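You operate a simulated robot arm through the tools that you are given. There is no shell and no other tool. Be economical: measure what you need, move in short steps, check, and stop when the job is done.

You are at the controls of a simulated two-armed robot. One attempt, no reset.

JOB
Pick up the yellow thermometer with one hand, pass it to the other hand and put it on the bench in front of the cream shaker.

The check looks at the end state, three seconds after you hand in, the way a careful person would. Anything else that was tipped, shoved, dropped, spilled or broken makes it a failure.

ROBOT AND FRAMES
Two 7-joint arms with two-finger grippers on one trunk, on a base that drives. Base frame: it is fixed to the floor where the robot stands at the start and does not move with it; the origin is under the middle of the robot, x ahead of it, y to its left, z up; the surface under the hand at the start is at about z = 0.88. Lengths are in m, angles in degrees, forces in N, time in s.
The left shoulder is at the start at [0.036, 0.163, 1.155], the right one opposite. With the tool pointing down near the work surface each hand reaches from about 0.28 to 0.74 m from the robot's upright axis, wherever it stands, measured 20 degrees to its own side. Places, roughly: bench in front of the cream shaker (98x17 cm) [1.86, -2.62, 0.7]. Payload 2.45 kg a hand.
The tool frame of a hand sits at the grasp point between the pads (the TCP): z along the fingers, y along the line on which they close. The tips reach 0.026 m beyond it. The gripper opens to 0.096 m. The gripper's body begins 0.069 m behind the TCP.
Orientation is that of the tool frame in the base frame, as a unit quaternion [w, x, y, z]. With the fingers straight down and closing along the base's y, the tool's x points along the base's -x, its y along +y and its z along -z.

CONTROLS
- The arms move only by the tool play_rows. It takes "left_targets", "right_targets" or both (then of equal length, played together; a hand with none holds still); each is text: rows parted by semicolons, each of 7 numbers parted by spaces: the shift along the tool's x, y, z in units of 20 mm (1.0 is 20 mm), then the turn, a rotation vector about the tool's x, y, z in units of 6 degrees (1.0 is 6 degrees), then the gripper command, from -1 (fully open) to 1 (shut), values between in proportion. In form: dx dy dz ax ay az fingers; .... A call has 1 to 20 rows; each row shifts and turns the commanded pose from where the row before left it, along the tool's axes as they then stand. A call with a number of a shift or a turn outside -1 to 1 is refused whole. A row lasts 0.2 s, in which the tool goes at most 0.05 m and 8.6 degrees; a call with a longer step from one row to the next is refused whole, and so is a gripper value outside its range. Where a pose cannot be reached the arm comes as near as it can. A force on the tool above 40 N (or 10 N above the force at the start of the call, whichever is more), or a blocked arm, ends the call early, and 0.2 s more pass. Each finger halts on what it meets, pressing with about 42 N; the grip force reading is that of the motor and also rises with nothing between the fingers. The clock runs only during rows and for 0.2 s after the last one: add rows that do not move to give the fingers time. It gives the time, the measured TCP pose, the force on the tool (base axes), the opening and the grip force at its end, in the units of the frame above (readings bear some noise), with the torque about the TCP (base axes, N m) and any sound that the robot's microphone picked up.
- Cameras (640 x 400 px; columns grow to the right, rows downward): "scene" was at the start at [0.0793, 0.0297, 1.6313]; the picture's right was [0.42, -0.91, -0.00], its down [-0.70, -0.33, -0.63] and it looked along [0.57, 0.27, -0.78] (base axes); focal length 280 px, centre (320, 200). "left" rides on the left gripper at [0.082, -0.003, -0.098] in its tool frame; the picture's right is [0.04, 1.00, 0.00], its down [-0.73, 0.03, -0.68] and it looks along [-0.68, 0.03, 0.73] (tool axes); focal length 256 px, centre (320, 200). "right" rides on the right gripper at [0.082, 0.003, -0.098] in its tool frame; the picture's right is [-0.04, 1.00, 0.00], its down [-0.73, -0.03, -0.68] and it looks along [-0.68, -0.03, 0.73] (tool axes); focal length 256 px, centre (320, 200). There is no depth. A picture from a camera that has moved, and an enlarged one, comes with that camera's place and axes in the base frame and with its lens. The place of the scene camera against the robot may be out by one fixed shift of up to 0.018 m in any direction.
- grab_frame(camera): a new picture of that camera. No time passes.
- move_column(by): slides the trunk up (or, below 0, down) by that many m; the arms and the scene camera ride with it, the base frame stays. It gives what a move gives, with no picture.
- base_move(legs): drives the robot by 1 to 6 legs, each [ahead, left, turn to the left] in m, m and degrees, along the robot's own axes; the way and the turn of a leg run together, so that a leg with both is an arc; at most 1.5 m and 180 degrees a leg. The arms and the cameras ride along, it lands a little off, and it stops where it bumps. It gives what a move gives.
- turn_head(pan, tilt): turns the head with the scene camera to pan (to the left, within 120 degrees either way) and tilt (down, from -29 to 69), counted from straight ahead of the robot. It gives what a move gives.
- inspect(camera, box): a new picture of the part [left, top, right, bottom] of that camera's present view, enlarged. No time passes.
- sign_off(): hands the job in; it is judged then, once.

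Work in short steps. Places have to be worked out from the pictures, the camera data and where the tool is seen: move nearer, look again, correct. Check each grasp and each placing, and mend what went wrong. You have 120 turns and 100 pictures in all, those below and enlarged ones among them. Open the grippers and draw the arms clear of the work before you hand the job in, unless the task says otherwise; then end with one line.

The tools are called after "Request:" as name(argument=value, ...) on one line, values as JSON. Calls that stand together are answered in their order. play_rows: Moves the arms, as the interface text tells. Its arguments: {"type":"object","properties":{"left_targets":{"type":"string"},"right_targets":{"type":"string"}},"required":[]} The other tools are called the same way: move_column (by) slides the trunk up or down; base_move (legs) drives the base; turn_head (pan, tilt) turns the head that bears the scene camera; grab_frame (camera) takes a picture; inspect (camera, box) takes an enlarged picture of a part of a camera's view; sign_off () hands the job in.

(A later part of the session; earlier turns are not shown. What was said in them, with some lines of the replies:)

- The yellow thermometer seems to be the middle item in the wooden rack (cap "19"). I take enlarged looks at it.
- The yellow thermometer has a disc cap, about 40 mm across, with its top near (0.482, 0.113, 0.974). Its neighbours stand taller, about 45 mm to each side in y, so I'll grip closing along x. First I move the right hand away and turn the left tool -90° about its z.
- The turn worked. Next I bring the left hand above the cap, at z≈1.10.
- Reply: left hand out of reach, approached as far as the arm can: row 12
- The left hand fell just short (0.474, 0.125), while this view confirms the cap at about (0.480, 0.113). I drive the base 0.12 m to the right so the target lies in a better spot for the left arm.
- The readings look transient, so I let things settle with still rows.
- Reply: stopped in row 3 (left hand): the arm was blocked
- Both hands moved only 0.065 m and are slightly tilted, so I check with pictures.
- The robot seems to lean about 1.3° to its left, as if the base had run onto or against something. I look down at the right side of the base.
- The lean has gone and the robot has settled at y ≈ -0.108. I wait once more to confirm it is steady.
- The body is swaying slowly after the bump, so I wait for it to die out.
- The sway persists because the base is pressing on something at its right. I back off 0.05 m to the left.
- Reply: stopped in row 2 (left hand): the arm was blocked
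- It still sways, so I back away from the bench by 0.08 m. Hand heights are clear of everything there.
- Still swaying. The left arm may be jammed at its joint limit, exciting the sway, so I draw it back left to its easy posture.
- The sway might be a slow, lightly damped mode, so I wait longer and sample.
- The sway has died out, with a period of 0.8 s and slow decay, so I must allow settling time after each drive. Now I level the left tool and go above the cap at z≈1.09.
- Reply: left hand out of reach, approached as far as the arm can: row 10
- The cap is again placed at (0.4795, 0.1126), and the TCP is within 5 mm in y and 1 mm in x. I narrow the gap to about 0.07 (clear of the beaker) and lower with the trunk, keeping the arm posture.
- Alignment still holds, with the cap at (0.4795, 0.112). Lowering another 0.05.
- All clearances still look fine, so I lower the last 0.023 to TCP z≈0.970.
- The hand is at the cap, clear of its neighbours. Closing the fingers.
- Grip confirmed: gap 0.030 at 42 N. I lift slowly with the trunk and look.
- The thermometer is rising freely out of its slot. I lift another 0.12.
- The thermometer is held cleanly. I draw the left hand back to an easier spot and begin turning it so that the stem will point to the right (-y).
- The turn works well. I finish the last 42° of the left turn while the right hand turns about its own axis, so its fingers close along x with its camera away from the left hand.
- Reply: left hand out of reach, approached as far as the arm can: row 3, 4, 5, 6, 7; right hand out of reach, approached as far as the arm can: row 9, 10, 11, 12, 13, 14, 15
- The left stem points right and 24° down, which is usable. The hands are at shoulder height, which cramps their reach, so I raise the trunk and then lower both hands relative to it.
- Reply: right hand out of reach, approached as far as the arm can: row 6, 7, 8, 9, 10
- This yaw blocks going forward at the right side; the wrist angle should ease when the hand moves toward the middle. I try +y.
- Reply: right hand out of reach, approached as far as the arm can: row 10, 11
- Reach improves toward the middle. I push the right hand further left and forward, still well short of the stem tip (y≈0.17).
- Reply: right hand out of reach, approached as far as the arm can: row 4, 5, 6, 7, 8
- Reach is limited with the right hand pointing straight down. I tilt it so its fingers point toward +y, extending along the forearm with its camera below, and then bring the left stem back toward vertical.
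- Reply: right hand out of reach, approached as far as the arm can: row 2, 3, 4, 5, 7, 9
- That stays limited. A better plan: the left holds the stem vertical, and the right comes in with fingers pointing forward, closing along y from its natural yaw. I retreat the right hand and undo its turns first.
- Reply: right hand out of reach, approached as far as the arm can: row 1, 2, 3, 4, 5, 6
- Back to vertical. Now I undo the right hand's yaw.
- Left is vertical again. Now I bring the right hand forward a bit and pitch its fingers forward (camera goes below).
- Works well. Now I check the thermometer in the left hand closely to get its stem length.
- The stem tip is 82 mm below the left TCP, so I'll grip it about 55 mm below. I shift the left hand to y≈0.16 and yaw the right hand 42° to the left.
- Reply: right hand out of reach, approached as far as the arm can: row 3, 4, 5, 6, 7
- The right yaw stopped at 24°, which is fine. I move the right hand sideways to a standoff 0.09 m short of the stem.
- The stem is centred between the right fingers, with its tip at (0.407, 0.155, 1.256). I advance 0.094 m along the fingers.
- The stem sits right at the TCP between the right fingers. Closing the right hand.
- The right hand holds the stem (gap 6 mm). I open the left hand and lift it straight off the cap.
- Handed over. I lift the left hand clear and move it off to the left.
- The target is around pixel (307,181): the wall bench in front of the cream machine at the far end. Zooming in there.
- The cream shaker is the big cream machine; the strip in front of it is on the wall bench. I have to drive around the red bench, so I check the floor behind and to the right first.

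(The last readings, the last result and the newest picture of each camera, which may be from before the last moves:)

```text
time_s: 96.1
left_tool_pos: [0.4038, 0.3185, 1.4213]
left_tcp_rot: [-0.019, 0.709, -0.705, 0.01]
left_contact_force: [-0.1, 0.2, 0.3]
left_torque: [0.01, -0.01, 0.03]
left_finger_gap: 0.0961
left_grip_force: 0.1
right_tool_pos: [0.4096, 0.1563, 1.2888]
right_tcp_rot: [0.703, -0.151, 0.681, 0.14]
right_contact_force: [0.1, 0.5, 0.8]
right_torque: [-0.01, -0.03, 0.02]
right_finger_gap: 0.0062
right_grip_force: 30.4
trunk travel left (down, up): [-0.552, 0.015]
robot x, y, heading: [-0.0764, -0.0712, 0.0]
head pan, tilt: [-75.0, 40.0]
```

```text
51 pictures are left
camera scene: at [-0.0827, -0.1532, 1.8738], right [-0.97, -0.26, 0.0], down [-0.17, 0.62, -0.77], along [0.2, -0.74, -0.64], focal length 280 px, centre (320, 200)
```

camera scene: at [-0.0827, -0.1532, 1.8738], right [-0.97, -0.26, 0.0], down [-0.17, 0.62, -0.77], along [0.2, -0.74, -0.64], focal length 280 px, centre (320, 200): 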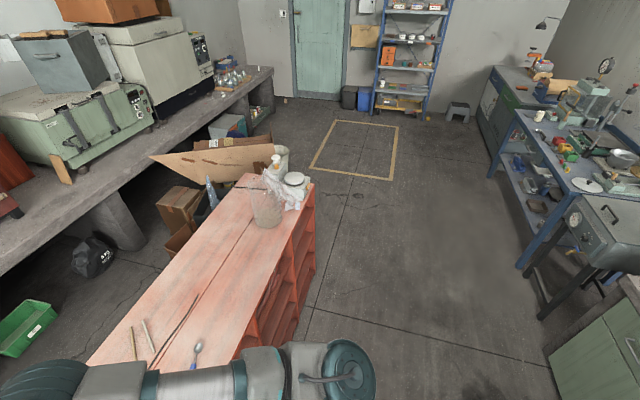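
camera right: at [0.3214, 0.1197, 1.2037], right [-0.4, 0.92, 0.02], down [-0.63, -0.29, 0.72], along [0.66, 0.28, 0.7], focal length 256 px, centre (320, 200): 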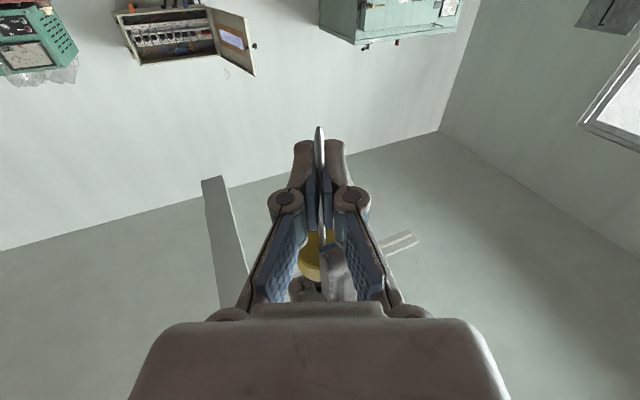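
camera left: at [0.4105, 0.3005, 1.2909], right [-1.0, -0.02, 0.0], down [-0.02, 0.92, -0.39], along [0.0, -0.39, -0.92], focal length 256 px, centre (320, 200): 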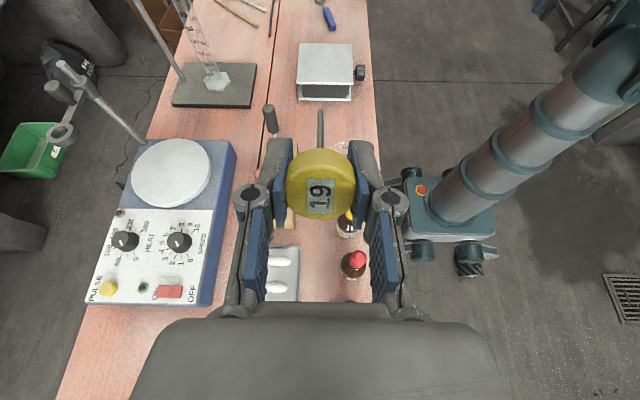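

The aisle is wide and free. A carton and bucket stand on the floor before the target, so I'll approach from the far right side. First I back out and lower the trunk for stability.

Request:
base_move(legs=[[-0.36, 0, 0]])

Request:
move_column(by=-0.25)

Request:
inspect(camera="right", box=[200, 80, 440, 230])

```text
time_s: 98.4
left_tool_pos: [0.0513, 0.314, 1.421]
left_tcp_rot: [0.018, -0.706, 0.708, -0.008]
left_contact_force: [0.2, 0.7, 0.2]
left_torque: [0.04, 0.01, 0.02]
left_finger_gap: 0.096
left_grip_force: 0.2
right_tool_pos: [0.0566, 0.1536, 1.2871]
right_tcp_rot: [0.703, -0.148, 0.682, 0.137]
right_contact_force: [-0.5, 0.5, -0.6]
right_torque: [0.04, -0.01, -0.01]
right_finger_gap: 0.006
right_grip_force: 31.6
trunk travel left (down, up): [-0.552, 0.015]
robot x, y, heading: [-0.4368, -0.0711, -0.3]
head pan, tilt: [-75.0, 40.0]
```

```text
time_s: 101.0
left_tool_pos: [0.0442, 0.3123, 1.1745]
left_tcp_rot: [0.02, -0.706, 0.708, -0.011]
left_contact_force: [0.3, -0.3, 0.4]
left_torque: [0.04, 0.03, 0.02]
left_finger_gap: 0.096
left_grip_force: 0.0
right_tool_pos: [0.0495, 0.1515, 1.0388]
right_tcp_rot: [0.705, -0.148, 0.68, 0.138]
right_contact_force: [0.3, 0.5, 0.4]
right_torque: [0.04, 0.0, -0.01]
right_finger_gap: 0.006
right_grip_force: 30.7
trunk travel left (down, up): [-0.302, 0.265]
robot x, y, heading: [-0.4353, -0.0701, -0.5]
head pan, tilt: [-75.0, 40.0]
```

```text
2.67 times, centred on (320, 155) of right
camera zoom: at [-0.0395, 0.1145, 0.956], right [-0.4, 0.92, 0.02], down [-0.64, -0.29, 0.71], along [0.66, 0.27, 0.7], focal length 683 px, centre (320, 320)
```

zoom: 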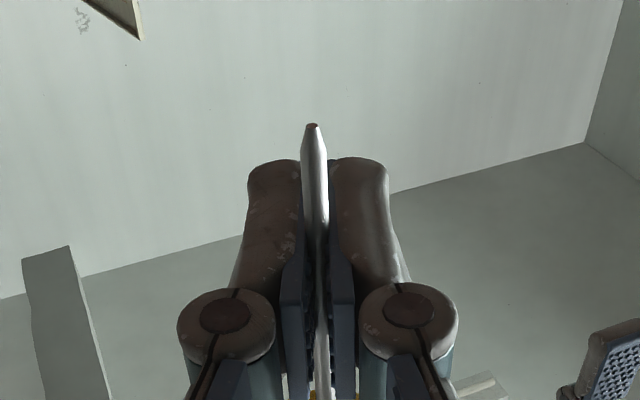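

Still firmly held. Driving right along the aisle.

Request:
base_move(legs=[[0, -1.2, 0], [0, -1.2, 0]])

Request:
turn_head(pan=0, tilt=30)

Request:
grab_frame(camera="scene")

```text
time_s: 112.5
left_tool_pos: [0.0268, -2.0446, 1.1744]
left_tcp_rot: [0.022, -0.705, 0.709, -0.009]
left_contact_force: [0.9, -0.2, 0.9]
left_torque: [0.02, -0.01, 0.0]
left_finger_gap: 0.0962
left_grip_force: 0.1
right_tool_pos: [0.0325, -2.2058, 1.0417]
right_tcp_rot: [0.705, -0.145, 0.681, 0.137]
right_contact_force: [-0.5, 0.1, 0.3]
right_torque: [0.0, 0.01, 0.03]
right_finger_gap: 0.0063
right_grip_force: 31.0
trunk travel left (down, up): [-0.302, 0.265]
robot x, y, heading: [-0.4536, -2.4245, -0.6]
head pan, tilt: [-75.0, 40.0]
```

```text
time_s: 114.0
left_tool_pos: [0.0245, -2.0433, 1.1758]
left_tcp_rot: [0.024, -0.705, 0.709, -0.01]
left_contact_force: [0.0, 0.6, -0.5]
left_torque: [-0.05, 0.02, 0.01]
left_finger_gap: 0.0961
left_grip_force: 0.0
right_tool_pos: [0.0295, -2.2045, 1.0433]
right_tcp_rot: [0.705, -0.146, 0.68, 0.139]
right_contact_force: [-0.1, -0.7, 0.0]
right_torque: [-0.06, 0.0, 0.01]
right_finger_gap: 0.0059
right_grip_force: 30.7
trunk travel left (down, up): [-0.302, 0.265]
robot x, y, heading: [-0.459, -2.4232, -0.5]
head pan, tilt: [0.0, 30.0]
```

```text
49 pictures are left
camera scene: at [-0.3435, -2.4227, 1.6387], right [-0.01, -1.0, 0.0], down [-0.5, 0.0, -0.86], along [0.86, -0.01, -0.5], focal length 280 px, centre (320, 200)
```

scene: 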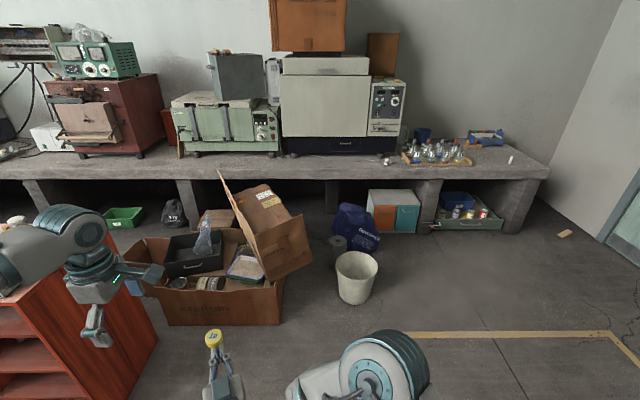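

Held well and a clear view: the bucket is near (1.04, -2.70), and the shaker stands behind the bench at y about -2.2 to -3.1. I'll come in right of the bucket: shift right 0.78, then ahead 1.25.

Request:
base_move(legs=[[0, -0.8, 0], [1.25, 0, 0]])

Request:
turn_head(pan=25, tilt=45)

Request:
grab_frame(camera="scene")

```text
time_s: 124.2
left_tool_pos: [1.2671, -2.8555, 1.1765]
left_tcp_rot: [0.023, -0.705, 0.709, -0.01]
left_contact_force: [0.3, 0.2, 0.2]
left_torque: [0.0, -0.03, 0.01]
left_finger_gap: 0.0959
left_grip_force: 0.2
right_tool_pos: [1.2723, -3.0154, 1.0414]
right_tcp_rot: [0.706, -0.147, 0.679, 0.139]
right_contact_force: [0.0, 0.2, 0.3]
right_torque: [0.01, -0.02, 0.0]
right_finger_gap: 0.0061
right_grip_force: 30.7
trunk travel left (down, up): [-0.302, 0.265]
robot x, y, heading: [0.7865, -3.2306, -0.5]
head pan, tilt: [0.0, 30.0]
```

```text
time_s: 125.1
left_tool_pos: [1.2647, -2.8573, 1.1795]
left_tcp_rot: [0.024, -0.706, 0.708, -0.01]
left_contact_force: [0.0, -0.3, -0.1]
left_torque: [0.01, 0.01, -0.01]
left_finger_gap: 0.0962
left_grip_force: 0.1
right_tool_pos: [1.272, -3.0175, 1.0446]
right_tcp_rot: [0.708, -0.144, 0.678, 0.137]
right_contact_force: [-0.6, -0.3, 0.0]
right_torque: [-0.02, 0.0, 0.01]
right_finger_gap: 0.006
right_grip_force: 30.9
trunk travel left (down, up): [-0.302, 0.265]
robot x, y, heading: [0.7916, -3.2335, -0.6]
head pan, tilt: [25.0, 45.0]
```

```text
48 pictures are left
camera scene: at [0.8833, -3.2, 1.6161], right [0.41, -0.91, 0.0], down [-0.65, -0.3, -0.7], along [0.64, 0.29, -0.71], focal length 280 px, centre (320, 200)
```

scene: 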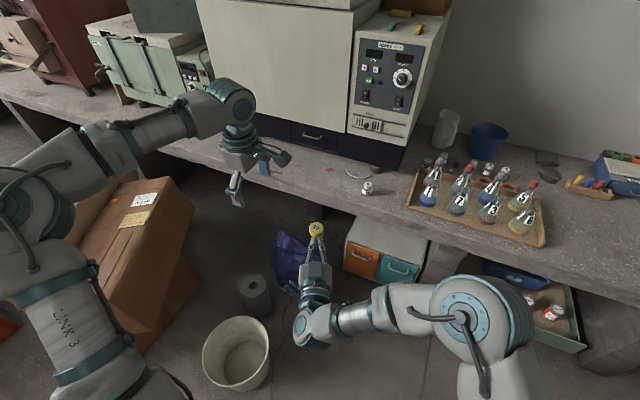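

Good view. I aim to lay it at about (1.85, -2.80), clear of the little bottle and ring near (1.9, -2.95). First I turn 50° left, then move to about (1.28, -3.15).

Request:
base_move(legs=[[0, 0, 50.5], [0.376, -0.324, 0]])

Request:
turn_head(pan=-10, tilt=50)

Request:
grab_frame(camera="scene")

```text
time_s: 130.3
left_tool_pos: [1.2727, -2.5309, 1.1774]
left_tcp_rot: [-0.025, 0.943, -0.332, 0.001]
left_contact_force: [-0.5, 0.7, -0.4]
left_torque: [-0.05, -0.09, -0.01]
left_finger_gap: 0.0958
left_grip_force: 0.1
right_tool_pos: [1.4018, -2.6276, 1.0433]
right_tcp_rot: [0.577, -0.427, 0.548, 0.43]
right_contact_force: [-0.7, 0.8, -0.5]
right_torque: [-0.02, -0.01, -0.07]
right_finger_gap: 0.0058
right_grip_force: 31.3
trunk travel left (down, up): [-0.302, 0.265]
robot x, y, heading: [1.2731, -3.1417, 50.6]
head pan, tilt: [25.0, 45.0]
```

```text
time_s: 131.3
left_tool_pos: [1.2712, -2.5356, 1.1789]
left_tcp_rot: [-0.026, 0.943, -0.332, 0.001]
left_contact_force: [0.4, -0.2, 0.5]
left_torque: [0.02, -0.01, 0.02]
left_finger_gap: 0.096
left_grip_force: 0.1
right_tool_pos: [1.4001, -2.6309, 1.0447]
right_tcp_rot: [0.578, -0.426, 0.547, 0.432]
right_contact_force: [0.8, 0.4, -0.3]
right_torque: [-0.03, 0.01, -0.01]
right_finger_gap: 0.006
right_grip_force: 30.8
trunk travel left (down, up): [-0.302, 0.265]
robot x, y, heading: [1.2732, -3.1396, 51.0]
head pan, tilt: [-10.0, 50.0]
```

```text
47 pictures are left
camera scene: at [1.3313, -3.064, 1.6093], right [0.66, -0.76, 0.01], down [-0.58, -0.51, -0.64], along [0.49, 0.42, -0.77], focal length 280 px, centre (320, 200)
```

scene: 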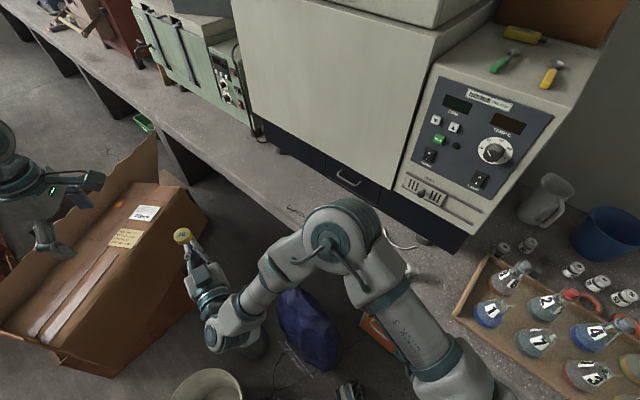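

The robot landed well. I swing the right hand toward the target, undoing the yaw as it goes, at the present height.

Request:
play_rows(right_targets="0 -1 0 0.35 0 0 1;0 -1 0 0.35 0 0 1;0 -1 0 0.35 0 0 1;0 -1 0 0.35 0 0 1;0 -1 0 0.35 0 0 1;0 -1 0 0.35 0 0 1;0 -1 0 0.35 0 0 1;0 -1 0 0.35 0 0 1;0 -1 0 0.35 0 0 1;0 -1 0 0.35 0 0 1;0 -1 0 0.35 0 0 1;0 -1 0 0.35 0 0 1;0 0 0 0 0 0 1")

Request:
grab_frame(camera="scene")

```text
time_s: 134.1
left_tool_pos: [1.2757, -2.5378, 1.1799]
left_tcp_rot: [-0.028, 0.943, -0.332, -0.001]
left_contact_force: [0.3, -1.3, 0.7]
left_torque: [0.0, -0.02, 0.01]
left_finger_gap: 0.0965
left_grip_force: 0.1
right_tool_pos: [1.6174, -2.7423, 1.0492]
right_tcp_rot: [0.657, -0.287, 0.628, 0.302]
right_contact_force: [0.5, -0.4, -0.4]
right_torque: [0.01, 0.01, -0.02]
right_finger_gap: 0.006
right_grip_force: 31.4
trunk travel left (down, up): [-0.302, 0.265]
robot x, y, heading: [1.271, -3.1447, 50.6]
head pan, tilt: [-10.0, 50.0]
```

```text
46 pictures are left
camera scene: at [1.3385, -3.0692, 1.6093], right [0.65, -0.76, 0.0], down [-0.58, -0.5, -0.64], along [0.49, 0.42, -0.77], focal length 280 px, centre (320, 200)
```

scene: 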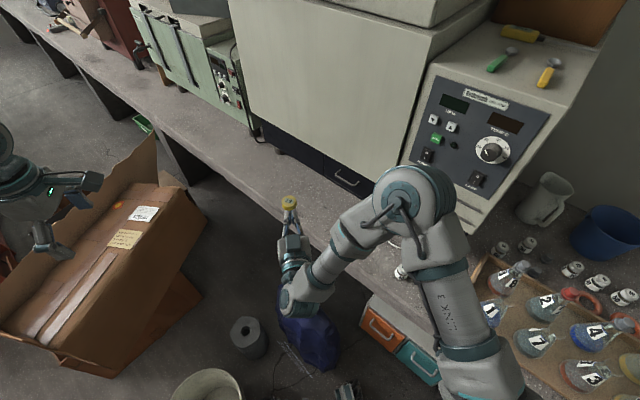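

I pitch the right hand down here (fingers to floor, cap pointing ahead) and look at where the elbow ends up.

Request:
play_rows(right_targets="0 0 0 0 1 0 1;0 0 0 0 1 0 1;0 0 0 0 1 0 1;0 0 0 0 1 0 1;0 0 0 0 1 0 1;0 0 0 0 1 0 1;0 0 0 0 1 0 1;0 0 0 0 1 0 1;0 0 0 0 1 0 1;0 0 0 0 1 0 1;0 0 0 0 1 0 1;0 0 0 0 1 0 1;0 0 0 0 1 0 1;0 0 0 0 1 0 1;0 0 0 0 1 0 1;0 0 0 0 0 0 1")

Request:
grab_frame(camera="scene")

Request:
grab_frame(camera="right")

```text
time_s: 137.5
left_tool_pos: [1.2769, -2.5385, 1.1812]
left_tcp_rot: [-0.028, 0.943, -0.332, -0.001]
left_contact_force: [-0.2, -0.6, -0.3]
left_torque: [0.0, -0.03, 0.01]
left_finger_gap: 0.0961
left_grip_force: 0.1
right_tool_pos: [1.6173, -2.7412, 1.0494]
right_tcp_rot: [0.019, -0.418, 0.908, 0.01]
right_contact_force: [-0.1, 0.5, 0.2]
right_torque: [0.03, -0.01, -0.02]
right_finger_gap: 0.0061
right_grip_force: 30.3
trunk travel left (down, up): [-0.302, 0.265]
robot x, y, heading: [1.2724, -3.1449, 51.1]
head pan, tilt: [-10.0, 50.0]
```

```text
45 pictures are left
camera scene: at [1.3395, -3.0698, 1.6093], right [0.65, -0.76, 0.0], down [-0.58, -0.5, -0.64], along [0.49, 0.42, -0.77], focal length 280 px, centre (320, 200)
```

scene: 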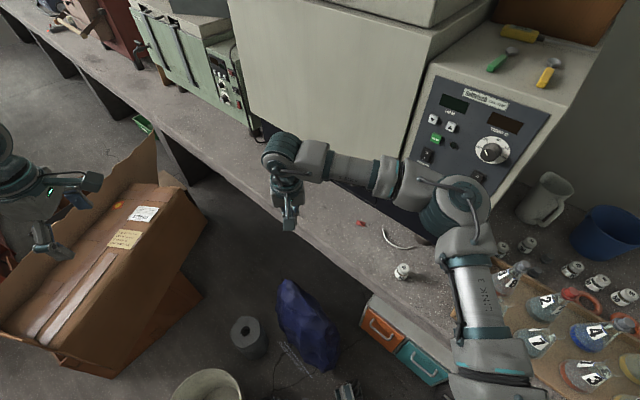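

```text
44 pictures are left
camera right: at [1.5588, -2.8051, 1.1427], right [-0.73, 0.68, 0.0], down [0.48, 0.51, 0.71], along [0.48, 0.52, -0.7], focal length 256 px, centre (320, 200)
```

right: 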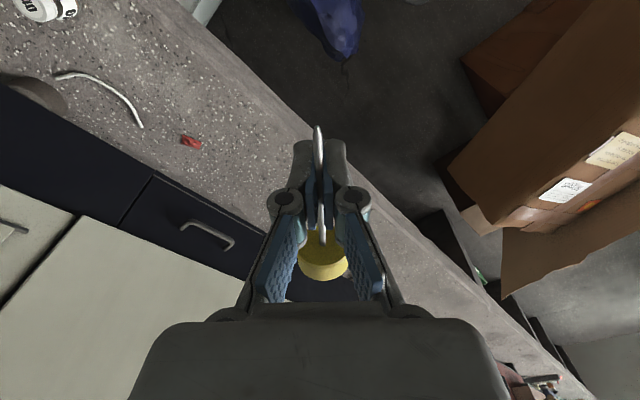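

Held well. To keep the elbow away from the shaker's panel, I turn the base 18° to the right before extending.

Request:
base_move(legs=[[0, 0, -18]])

Request:
grab_frame(camera="scene")

```text
time_s: 138.9
left_tool_pos: [1.4602, -2.5649, 1.1795]
left_tcp_rot: [-0.027, 0.88, -0.475, 0.004]
left_contact_force: [0.0, 0.4, -0.1]
left_torque: [-0.01, -0.02, 0.02]
left_finger_gap: 0.0959
left_grip_force: 0.1
right_tool_pos: [1.7218, -2.8644, 1.0464]
right_tcp_rot: [0.021, -0.271, 0.962, 0.005]
right_contact_force: [-0.3, 0.1, -0.8]
right_torque: [0.0, -0.01, -0.01]
right_finger_gap: 0.0059
right_grip_force: 30.6
trunk travel left (down, up): [-0.302, 0.265]
robot x, y, heading: [1.2736, -3.1423, 32.9]
head pan, tilt: [-10.0, 50.0]
```

```text
43 pictures are left
camera scene: at [1.3569, -3.092, 1.6092], right [0.39, -0.92, 0.01], down [-0.71, -0.3, -0.64], along [0.59, 0.25, -0.77], focal length 280 px, centre (320, 200)
```

scene: 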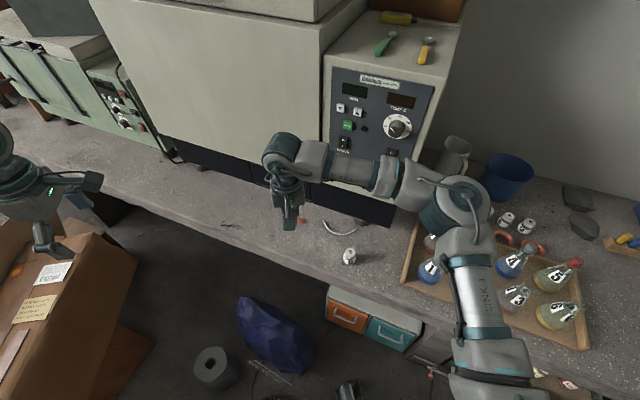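

Elbow is well clear. I extend the right hand to above (1.82, -2.77) and tilt the cap end 12° down.

Request:
play_rows(right_targets="-0.947 0.207 0 0 0 0 1;-0.947 0.207 0 0 0 0 1;-0.947 0.207 0 0 0 0 1;-0.947 0.207 0 0 0 0 1;-0.947 0.207 0 0 0 0 1;-0.947 0.207 0 0 0 0 1;-0.947 0.207 0 0 0 0 1;0 0 0 0 0.8 0 1;0 0 0 0 0.8 0 1;0 0 0 0 0.8 0 1;0 0 0 0 0 0 1")

Request:
move_column(by=-0.15)

Request:
grab_frame(camera="scene")

Request:
grab_frame(camera="right")

```text
time_s: 141.3
left_tool_pos: [1.4611, -2.5706, 1.1824]
left_tcp_rot: [-0.03, 0.88, -0.475, 0.003]
left_contact_force: [-0.4, -0.5, 0.3]
left_torque: [-0.04, 0.01, 0.02]
left_finger_gap: 0.0957
left_grip_force: 0.0
right_tool_pos: [1.7823, -2.8091, 1.0526]
right_tcp_rot: [-0.099, -0.269, 0.958, -0.028]
right_contact_force: [-0.2, 0.4, -0.3]
right_torque: [-0.03, 0.0, -0.01]
right_finger_gap: 0.0061
right_grip_force: 30.7
right hand out of reach, approached as far as the arm can: row 7, 8, 9, 10
trunk travel left (down, up): [-0.302, 0.265]
robot x, y, heading: [1.2757, -3.1433, 32.8]
head pan, tilt: [-10.0, 50.0]
```

```text
time_s: 143.1
left_tool_pos: [1.4603, -2.572, 1.0342]
left_tcp_rot: [-0.03, 0.88, -0.475, 0.003]
left_contact_force: [-0.3, 0.4, 0.2]
left_torque: [0.03, -0.02, -0.04]
left_finger_gap: 0.0959
left_grip_force: 0.1
right_tool_pos: [1.7809, -2.813, 0.9032]
right_tcp_rot: [-0.098, -0.27, 0.958, -0.025]
right_contact_force: [0.7, -0.3, -0.3]
right_torque: [0.0, 0.03, -0.02]
right_finger_gap: 0.0059
right_grip_force: 31.1
trunk travel left (down, up): [-0.152, 0.415]
robot x, y, heading: [1.2728, -3.1447, 33.1]
head pan, tilt: [-10.0, 50.0]
```

```text
42 pictures are left
camera scene: at [1.4615, -3.0305, 1.4489], right [0.39, -0.92, 0.0], down [-0.71, -0.3, -0.64], along [0.59, 0.25, -0.77], focal length 280 px, centre (320, 200)
```

scene: 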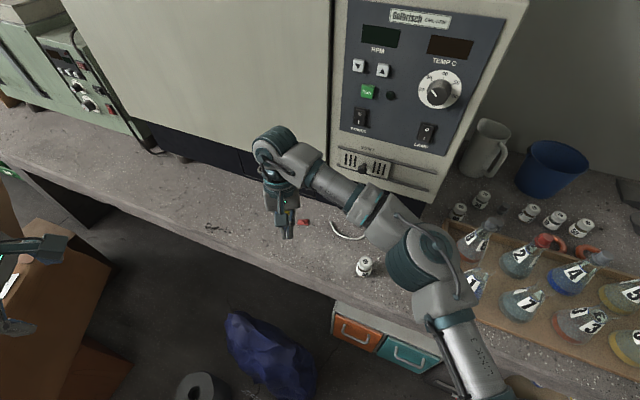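

```text
41 pictures are left
camera right: at [1.7279, -2.8419, 1.0165], right [-0.49, 0.87, 0.0], down [0.74, 0.42, 0.52], along [0.45, 0.25, -0.85], focal length 256 px, centre (320, 200)
```

right: 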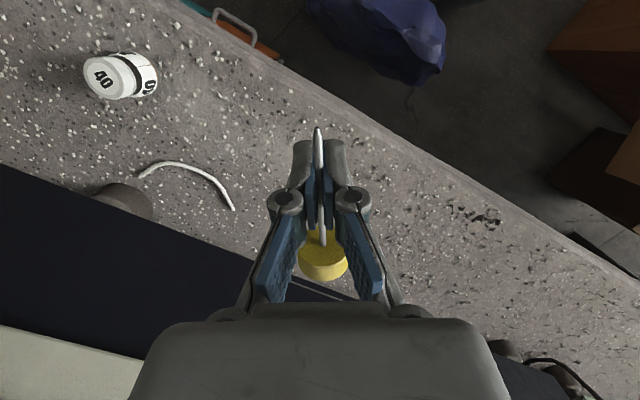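

The hand is at (1.781, -2.813, 0.903) with the cap 12° down. I lower it 0.10 with the arm while moving to the intended spot, watching the elbow above the flasks.

Request:
play_rows(right_targets="-0.623 0.132 0.726 0 0 0 1;-0.623 0.132 0.726 0 0 0 1;-0.623 0.132 0.726 0 0 0 1;-0.623 0.132 0.726 0 0 0 1;-0.623 0.132 0.726 0 0 0 1;-0.623 0.132 0.726 0 0 0 1;0 0 0 0 0 0 1")

Request:
turn_head(pan=-25, tilt=55)

Request:
grab_frame(camera="scene")

Request:
grab_frame(camera="left")

```text
time_s: 144.7
left_tool_pos: [1.4605, -2.5717, 1.0341]
left_tcp_rot: [-0.03, 0.879, -0.475, 0.002]
left_contact_force: [0.3, -0.2, 0.4]
left_torque: [0.0, 0.03, 0.02]
left_finger_gap: 0.0958
left_grip_force: 0.1
right_tool_pos: [1.8177, -2.7777, 0.8007]
right_tcp_rot: [-0.098, -0.27, 0.958, -0.026]
right_contact_force: [-0.1, -0.1, -0.5]
right_torque: [0.01, -0.01, 0.03]
right_finger_gap: 0.006
right_grip_force: 31.1
right hand out of reach, approached as far as the arm can: row 6
trunk travel left (down, up): [-0.152, 0.415]
robot x, y, heading: [1.2723, -3.1441, 32.8]
head pan, tilt: [-10.0, 50.0]
```

```text
time_s: 145.4
left_tool_pos: [1.461, -2.5707, 1.0337]
left_tcp_rot: [-0.029, 0.88, -0.474, 0.002]
left_contact_force: [0.2, 0.2, -0.5]
left_torque: [0.02, 0.0, 0.01]
left_finger_gap: 0.0962
left_grip_force: 0.0
right_tool_pos: [1.8165, -2.7778, 0.7994]
right_tcp_rot: [-0.099, -0.27, 0.957, -0.026]
right_contact_force: [-0.7, 0.3, 0.8]
right_torque: [-0.01, 0.0, -0.01]
right_finger_gap: 0.0059
right_grip_force: 30.9
trunk travel left (down, up): [-0.152, 0.415]
robot x, y, heading: [1.2732, -3.1415, 33.1]
head pan, tilt: [-25.0, 55.0]
```

```text
40 pictures are left
camera scene: at [1.4625, -3.0492, 1.4421], right [0.14, -0.99, 0.0], down [-0.81, -0.12, -0.57], along [0.57, 0.08, -0.82], focal length 280 px, centre (320, 200)
```

scene: 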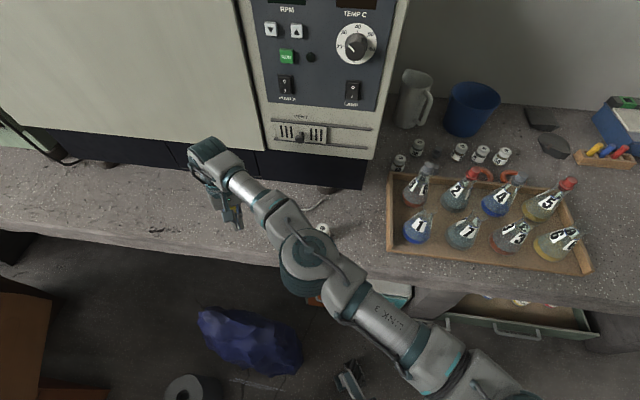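

```text
39 pictures are left
camera left: at [1.5051, -2.6426, 1.1296], right [-0.81, -0.58, -0.06], down [-0.45, 0.56, 0.69], along [-0.37, 0.59, -0.72], focal length 256 px, centre (320, 200)
```

left: 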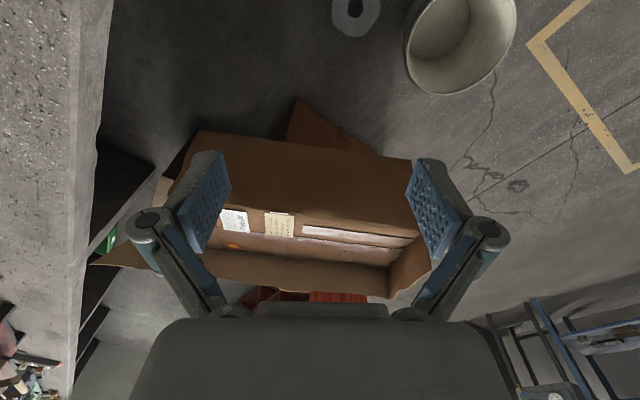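

The elbow is clear of flasks and bottle. I continue down along the tool axis by 0.05.

Request:
play_rows(right_targets="0 0 0.7 0 0 0 1;0 0 0.7 0 0 0 1;0 0 0.7 0 0 0 1;0 0 0.4 0 0 0 1;0 0 0 0 0 0 1")

Request:
grab_frame(camera="right")

Request:
grab_frame(camera="scene")

```text
time_s: 146.6
left_tool_pos: [1.4601, -2.572, 1.0329]
left_tcp_rot: [-0.03, 0.88, -0.475, 0.003]
left_contact_force: [-0.2, -0.1, 0.2]
left_torque: [0.02, 0.03, -0.02]
left_finger_gap: 0.0961
left_grip_force: 0.0
right_tool_pos: [1.8131, -2.7774, 0.7508]
right_tcp_rot: [-0.099, -0.27, 0.957, -0.027]
right_contact_force: [0.3, -0.3, 0.4]
right_torque: [0.01, -0.01, 0.03]
right_finger_gap: 0.006
right_grip_force: 31.1
right hand out of reach, approached as far as the arm can: row 2, 4
trunk travel left (down, up): [-0.152, 0.415]
robot x, y, heading: [1.2718, -3.1412, 33.0]
head pan, tilt: [-25.0, 55.0]
```

```text
38 pictures are left
camera right: at [1.7609, -2.8053, 0.8642], right [-0.49, 0.87, -0.01], down [0.75, 0.42, 0.51], along [0.45, 0.25, -0.86], focal length 256 px, centre (320, 200)
```

right: 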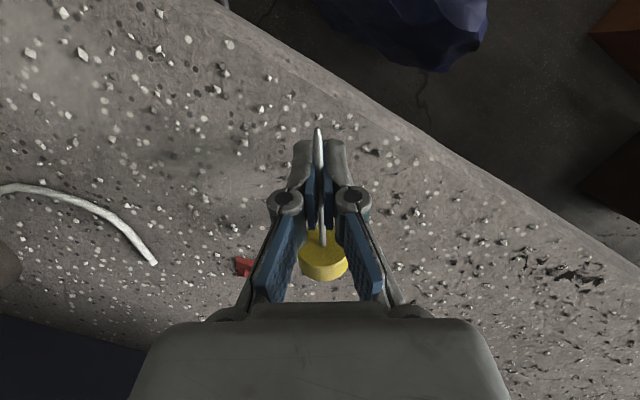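

```text
37 pictures are left
camera scene: at [1.4623, -3.0493, 1.4421], right [0.14, -0.99, 0.01], down [-0.81, -0.12, -0.57], along [0.57, 0.07, -0.82], focal length 280 px, centre (320, 200)
```

scene: 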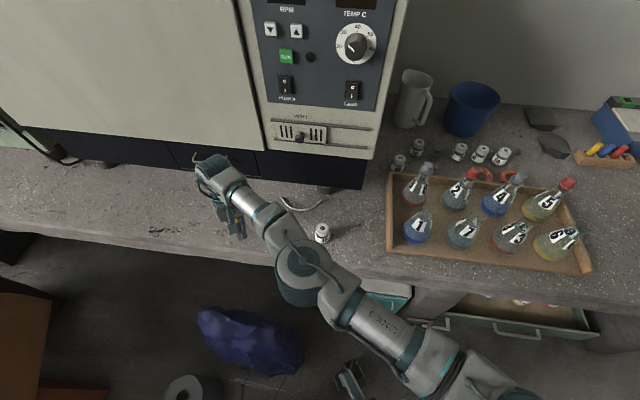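

Near the surface, and the spot is clear (the red chip is 8 cm away). I lower 0.016 more, then feel for contact.

Request:
play_rows(right_targets="0 0 0.3 0 0 0 1;0 0 0.25 0 0 0 1;0 0 0.25 0 0 0 1;0 0 0 0 0 0 1")

Request:
play_rows(right_targets="0 0 0.15 0 0 0 1;0 0 0.1 0 0 0 1;0 0 0 0 0 0 1")

Request:
grab_frame(camera="right")

Request:
inspect(camera="scene", box=[170, 140, 330, 240])

```text
time_s: 147.6
left_tool_pos: [1.461, -2.5707, 1.0329]
left_tcp_rot: [-0.029, 0.88, -0.475, 0.002]
left_contact_force: [0.2, 0.5, 0.4]
left_torque: [-0.01, 0.05, -0.02]
left_finger_gap: 0.096
left_grip_force: 0.1
right_tool_pos: [1.8116, -2.7768, 0.7369]
right_tcp_rot: [-0.099, -0.27, 0.957, -0.028]
right_contact_force: [0.2, 0.3, 0.5]
right_torque: [0.01, -0.01, 0.01]
right_finger_gap: 0.0061
right_grip_force: 31.6
trunk travel left (down, up): [-0.152, 0.415]
robot x, y, heading: [1.2736, -3.1425, 33.2]
head pan, tilt: [-25.0, 55.0]
```

```text
time_s: 148.4
left_tool_pos: [1.4603, -2.571, 1.0333]
left_tcp_rot: [-0.029, 0.88, -0.474, 0.003]
left_contact_force: [-0.2, 0.3, 0.2]
left_torque: [0.03, 0.02, -0.03]
left_finger_gap: 0.0956
left_grip_force: 0.1
right_tool_pos: [1.8108, -2.7768, 0.7289]
right_tcp_rot: [-0.099, -0.271, 0.957, -0.027]
right_contact_force: [0.3, 0.3, 0.0]
right_torque: [0.01, 0.03, 0.03]
right_finger_gap: 0.0061
right_grip_force: 31.3
trunk travel left (down, up): [-0.152, 0.415]
robot x, y, heading: [1.2713, -3.1398, 32.7]
head pan, tilt: [-25.0, 55.0]
```

```text
36 pictures are left
camera right: at [1.7582, -2.8047, 0.8428], right [-0.49, 0.87, -0.01], down [0.75, 0.42, 0.51], along [0.45, 0.25, -0.86], focal length 256 px, centre (320, 200)
```

right: 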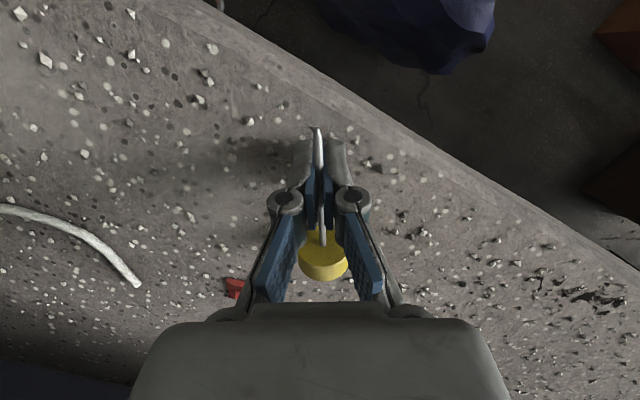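

```text
4.00 times, centred on (250, 190) of scene
camera zoom: at [1.4625, -3.0493, 1.4421], right [0.14, -0.99, 0.01], down [-0.81, -0.12, -0.57], along [0.57, 0.07, -0.82], focal length 1120 px, centre (600, 240)
```

zoom: 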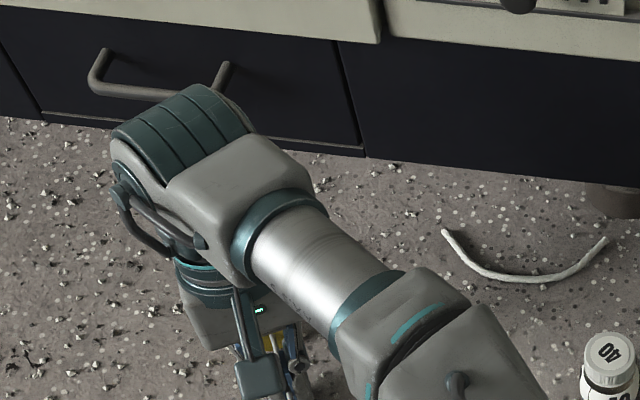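

No contact yet at z=0.729. I feel further down in small steps.

Request:
play_rows(right_targets="0 0 0.12 0 0 0 1;0 0 0 0 0 0 1")

Request:
play_rows(right_targets="0 0 0.12 0 0 0 1;0 0 0 0 0 0 1")

Request:
play_rows(right_targets="0 0 0.12 0 0 0 1;0 0 0 0 0 0 1")

```text
time_s: 149.0
left_tool_pos: [1.4592, -2.5707, 1.0341]
left_tcp_rot: [-0.031, 0.879, -0.475, 0.003]
left_contact_force: [0.2, -0.7, 0.1]
left_torque: [-0.02, 0.02, 0.01]
left_finger_gap: 0.0958
left_grip_force: 0.1
right_tool_pos: [1.8104, -2.7763, 0.728]
right_tcp_rot: [-0.099, -0.27, 0.957, -0.027]
right_contact_force: [1.8, 0.9, 5.7]
right_torque: [0.21, -0.3, 0.01]
right_finger_gap: 0.0061
right_grip_force: 31.2
right hand out of reach, approached as far as the arm can: row 1
trunk travel left (down, up): [-0.152, 0.415]
robot x, y, heading: [1.2765, -3.1393, 32.7]
head pan, tilt: [-25.0, 55.0]
```

```text
time_s: 149.6
left_tool_pos: [1.4589, -2.5715, 1.0347]
left_tcp_rot: [-0.03, 0.879, -0.475, 0.003]
left_contact_force: [0.1, 0.6, -0.2]
left_torque: [-0.01, 0.0, 0.01]
left_finger_gap: 0.096
left_grip_force: 0.1
right_tool_pos: [1.8099, -2.7782, 0.7261]
right_tcp_rot: [-0.097, -0.27, 0.957, -0.027]
right_contact_force: [4.1, 0.6, 16.5]
right_torque: [0.43, -0.69, -0.04]
right_finger_gap: 0.0059
right_grip_force: 30.8
trunk travel left (down, up): [-0.152, 0.415]
robot x, y, heading: [1.2702, -3.1457, 33.0]
head pan, tilt: [-25.0, 55.0]
```

```text
time_s: 150.2
left_tool_pos: [1.4588, -2.572, 1.0344]
left_tcp_rot: [-0.03, 0.879, -0.475, 0.003]
left_contact_force: [-0.2, 0.3, -0.6]
left_torque: [0.02, 0.01, 0.03]
left_finger_gap: 0.0962
left_grip_force: 0.1
right_tool_pos: [1.8106, -2.7777, 0.7267]
right_tcp_rot: [-0.096, -0.27, 0.958, -0.026]
right_contact_force: [11.9, 6.4, 33.3]
right_torque: [0.4, -0.7, -0.01]
right_finger_gap: 0.006
right_grip_force: 30.9
trunk travel left (down, up): [-0.152, 0.415]
robot x, y, heading: [1.2744, -3.1438, 32.9]
head pan, tilt: [-25.0, 55.0]
```

Contact is on the cap (lever arm ≈5 cm toward the cap). I back off the excess 5 mm and open the fingers gently to let the stem down.

Request:
play_rows(right_targets="0 0 -0.2 0 0 0 1;0 0 0 0 0 0 1")

Request:
play_rows(right_targets="0 0 0 0 0 0 0.8;0 0 0 0 0 0 0.75;0 0 0 0 0 0 0.75;0 0 0 0 0 0 0.6;0 0 0 0 0 0 0.6")

Request:
grab_frame(camera="right")

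```text
time_s: 150.8
left_tool_pos: [1.46, -2.5724, 1.0334]
left_tcp_rot: [-0.028, 0.88, -0.475, 0.003]
left_contact_force: [0.3, -0.1, -0.3]
left_torque: [0.02, 0.0, 0.0]
left_finger_gap: 0.096
left_grip_force: 0.1
right_tool_pos: [1.8087, -2.7779, 0.7268]
right_tcp_rot: [-0.099, -0.27, 0.957, -0.027]
right_contact_force: [6.7, 1.4, 17.1]
right_torque: [0.37, -0.71, 0.01]
right_finger_gap: 0.0059
right_grip_force: 30.5
trunk travel left (down, up): [-0.152, 0.415]
robot x, y, heading: [1.2725, -3.1467, 32.6]
head pan, tilt: [-25.0, 55.0]
```

```text
time_s: 152.0
left_tool_pos: [1.4593, -2.5713, 1.0329]
left_tcp_rot: [-0.03, 0.879, -0.475, 0.003]
left_contact_force: [0.2, 0.5, 0.2]
left_torque: [-0.01, 0.0, 0.0]
left_finger_gap: 0.0959
left_grip_force: 0.1
right_tool_pos: [1.8092, -2.7772, 0.7265]
right_tcp_rot: [-0.1, -0.27, 0.957, -0.027]
right_contact_force: [-0.8, -0.7, 6.6]
right_torque: [0.0, 0.03, -0.03]
right_finger_gap: 0.0203
right_grip_force: 0.1
trunk travel left (down, up): [-0.152, 0.415]
robot x, y, heading: [1.2704, -3.1435, 33.0]
head pan, tilt: [-25.0, 55.0]
```

```text
34 pictures are left
camera right: at [1.7567, -2.8052, 0.8395], right [-0.49, 0.87, -0.01], down [0.75, 0.42, 0.51], along [0.45, 0.25, -0.86], focal length 256 px, centre (320, 200)
```

right: 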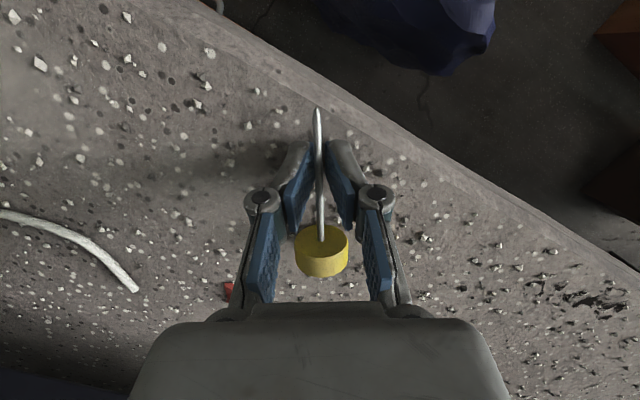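

Released; the stem rests between the fingers. I rise slightly, open wider, then withdraw upwards.

Request:
play_rows(right_targets="0 0 -0.3 0 0 0 0.6;0 0 0 0 0 0 0.3;0 0 0 0 0 0 0;0 0 0 0 0 0 0;0.1 0 -0.5 0 0 0 0;0.1 0 -0.7 0 0 0 0;0.1 0 -0.8 0 0 0 0;0.1 0 -0.8 0 0 0 0;0.1 0 -0.8 0 0 0 0;0 0 0 0 0 0 0")

Request:
grab_frame(camera="right")

Request:
grab_frame(camera="scene")

```text
time_s: 154.2
left_tool_pos: [1.4602, -2.5694, 1.0327]
left_tcp_rot: [-0.028, 0.88, -0.475, 0.003]
left_contact_force: [0.5, -0.1, -0.4]
left_torque: [0.01, -0.02, 0.0]
left_finger_gap: 0.0963
left_grip_force: 0.1
right_tool_pos: [1.8143, -2.774, 0.8068]
right_tcp_rot: [-0.098, -0.27, 0.957, -0.027]
right_contact_force: [-0.2, -0.2, 0.2]
right_torque: [-0.04, 0.02, -0.01]
right_finger_gap: 0.048
right_grip_force: 0.0
trunk travel left (down, up): [-0.152, 0.415]
robot x, y, heading: [1.2736, -3.1433, 33.1]
head pan, tilt: [-25.0, 55.0]
```

```text
33 pictures are left
camera right: at [1.7614, -2.8022, 0.9191], right [-0.49, 0.87, -0.01], down [0.75, 0.42, 0.52], along [0.45, 0.25, -0.86], focal length 256 px, centre (320, 200)
```

right: 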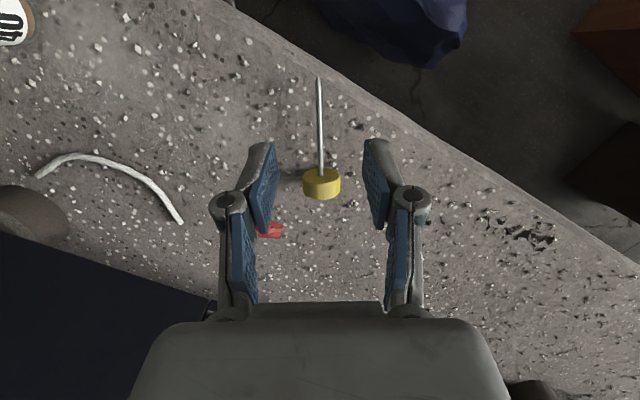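

```text
32 pictures are left
camera scene: at [1.4623, -3.0487, 1.442], right [0.14, -0.99, 0.01], down [-0.81, -0.12, -0.57], along [0.57, 0.07, -0.82], focal length 280 px, centre (320, 200)
```

scene: 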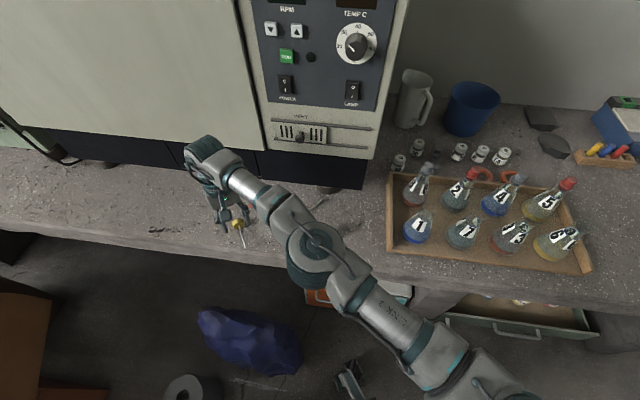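

The thermometer lies on the bench in front of the shaker, cap near (1.86, -2.75), tip near (1.78, -2.79). I withdraw the right arm up and back.

Request:
play_rows(right_targets="0.2 0 -0.9 0 0 0 0;0.2 0 -0.9 0 0 0 0;0.2 0 -0.9 0 0 0 0;0.2 0 -0.9 0 0 0 0;0.2 0 -0.9 0 0 0 0;0.7 0 -0.4 0 0 0 -0.5;0.9 0 0 0 0 0 -1;0.9 0 0 0 0 0 -1;0.9 0 0 0 0 0 -1;0.9 0 0 0 0 0 -1;0.9 0 0 0 0 0 -1;0 0 0 0 0 0 -1")

Request:
move_column(by=0.15)

Request:
grab_frame(camera="scene")

Request:
grab_frame(camera="right")

```text
time_s: 156.8
left_tool_pos: [1.4612, -2.5705, 1.0322]
left_tcp_rot: [-0.029, 0.88, -0.475, 0.003]
left_contact_force: [0.4, 0.6, -0.6]
left_torque: [-0.01, -0.02, 0.0]
left_finger_gap: 0.0958
left_grip_force: 0.2
right_tool_pos: [1.7885, -2.7786, 0.9252]
right_tcp_rot: [-0.098, -0.269, 0.958, -0.027]
right_contact_force: [-0.8, -0.6, -0.4]
right_torque: [0.0, 0.04, 0.0]
right_finger_gap: 0.0958
right_grip_force: 0.1
right hand out of reach, approached as far as the arm can: row 1, 3, 5, 6, 7, 8, 9, 10, 11
trunk travel left (down, up): [-0.152, 0.415]
robot x, y, heading: [1.2738, -3.143, 32.9]
head pan, tilt: [-25.0, 55.0]
```

```text
time_s: 158.6
left_tool_pos: [1.4601, -2.5699, 1.183]
left_tcp_rot: [-0.03, 0.879, -0.475, 0.002]
left_contact_force: [-0.1, -0.5, -0.8]
left_torque: [-0.02, 0.0, -0.04]
left_finger_gap: 0.096
left_grip_force: 0.0
right_tool_pos: [1.7578, -2.7988, 1.1765]
right_tcp_rot: [-0.013, -0.272, 0.962, 0.0]
right_contact_force: [0.0, -0.2, 0.0]
right_torque: [0.0, -0.03, 0.0]
right_finger_gap: 0.0959
right_grip_force: 0.1
trunk travel left (down, up): [-0.302, 0.265]
robot x, y, heading: [1.2737, -3.1441, 32.9]
head pan, tilt: [-25.0, 55.0]
```

```text
31 pictures are left
camera scene: at [1.3599, -3.1153, 1.6026], right [0.14, -0.99, 0.0], down [-0.81, -0.12, -0.57], along [0.57, 0.08, -0.82], focal length 280 px, centre (320, 200)
```

scene: 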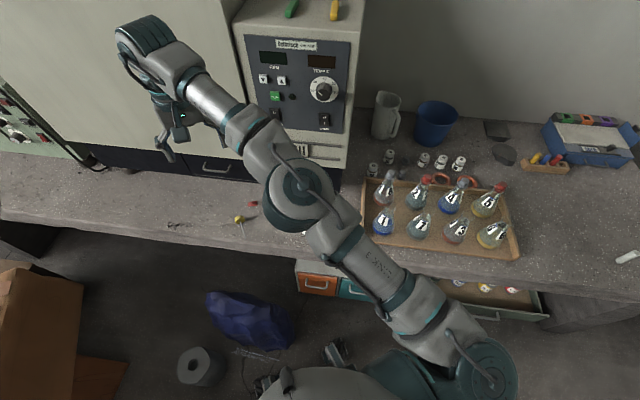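

```text
30 pictures are left
camera right: at [1.6902, -2.8373, 1.2773], right [-0.49, 0.87, 0.01], down [0.66, 0.36, 0.66], along [0.57, 0.33, -0.75], focal length 256 px, centre (320, 200)
```

right: 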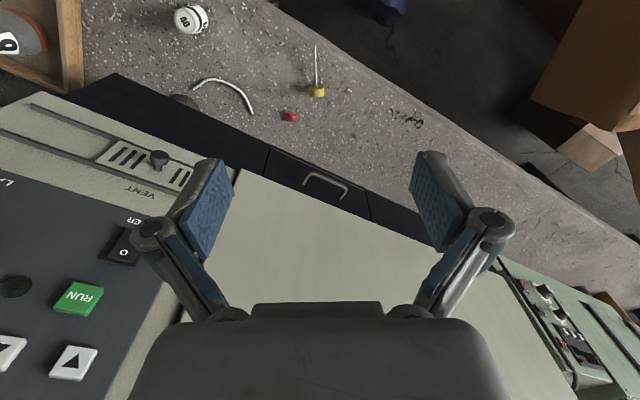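

The thermometer lies still in front of the shaker, nothing else has moved, both grippers are open, and both arms are well above the bench. Handing in.

Request:
sign_off()

```text
The job is handed in.
```

I picked up the yellow thermometer with the left hand, passed it to the right hand, and laid it on the bench in front of the cream shaker. In the last pictures nothing else looked moved, and both grippers were open and clear of the bench when I handed in.
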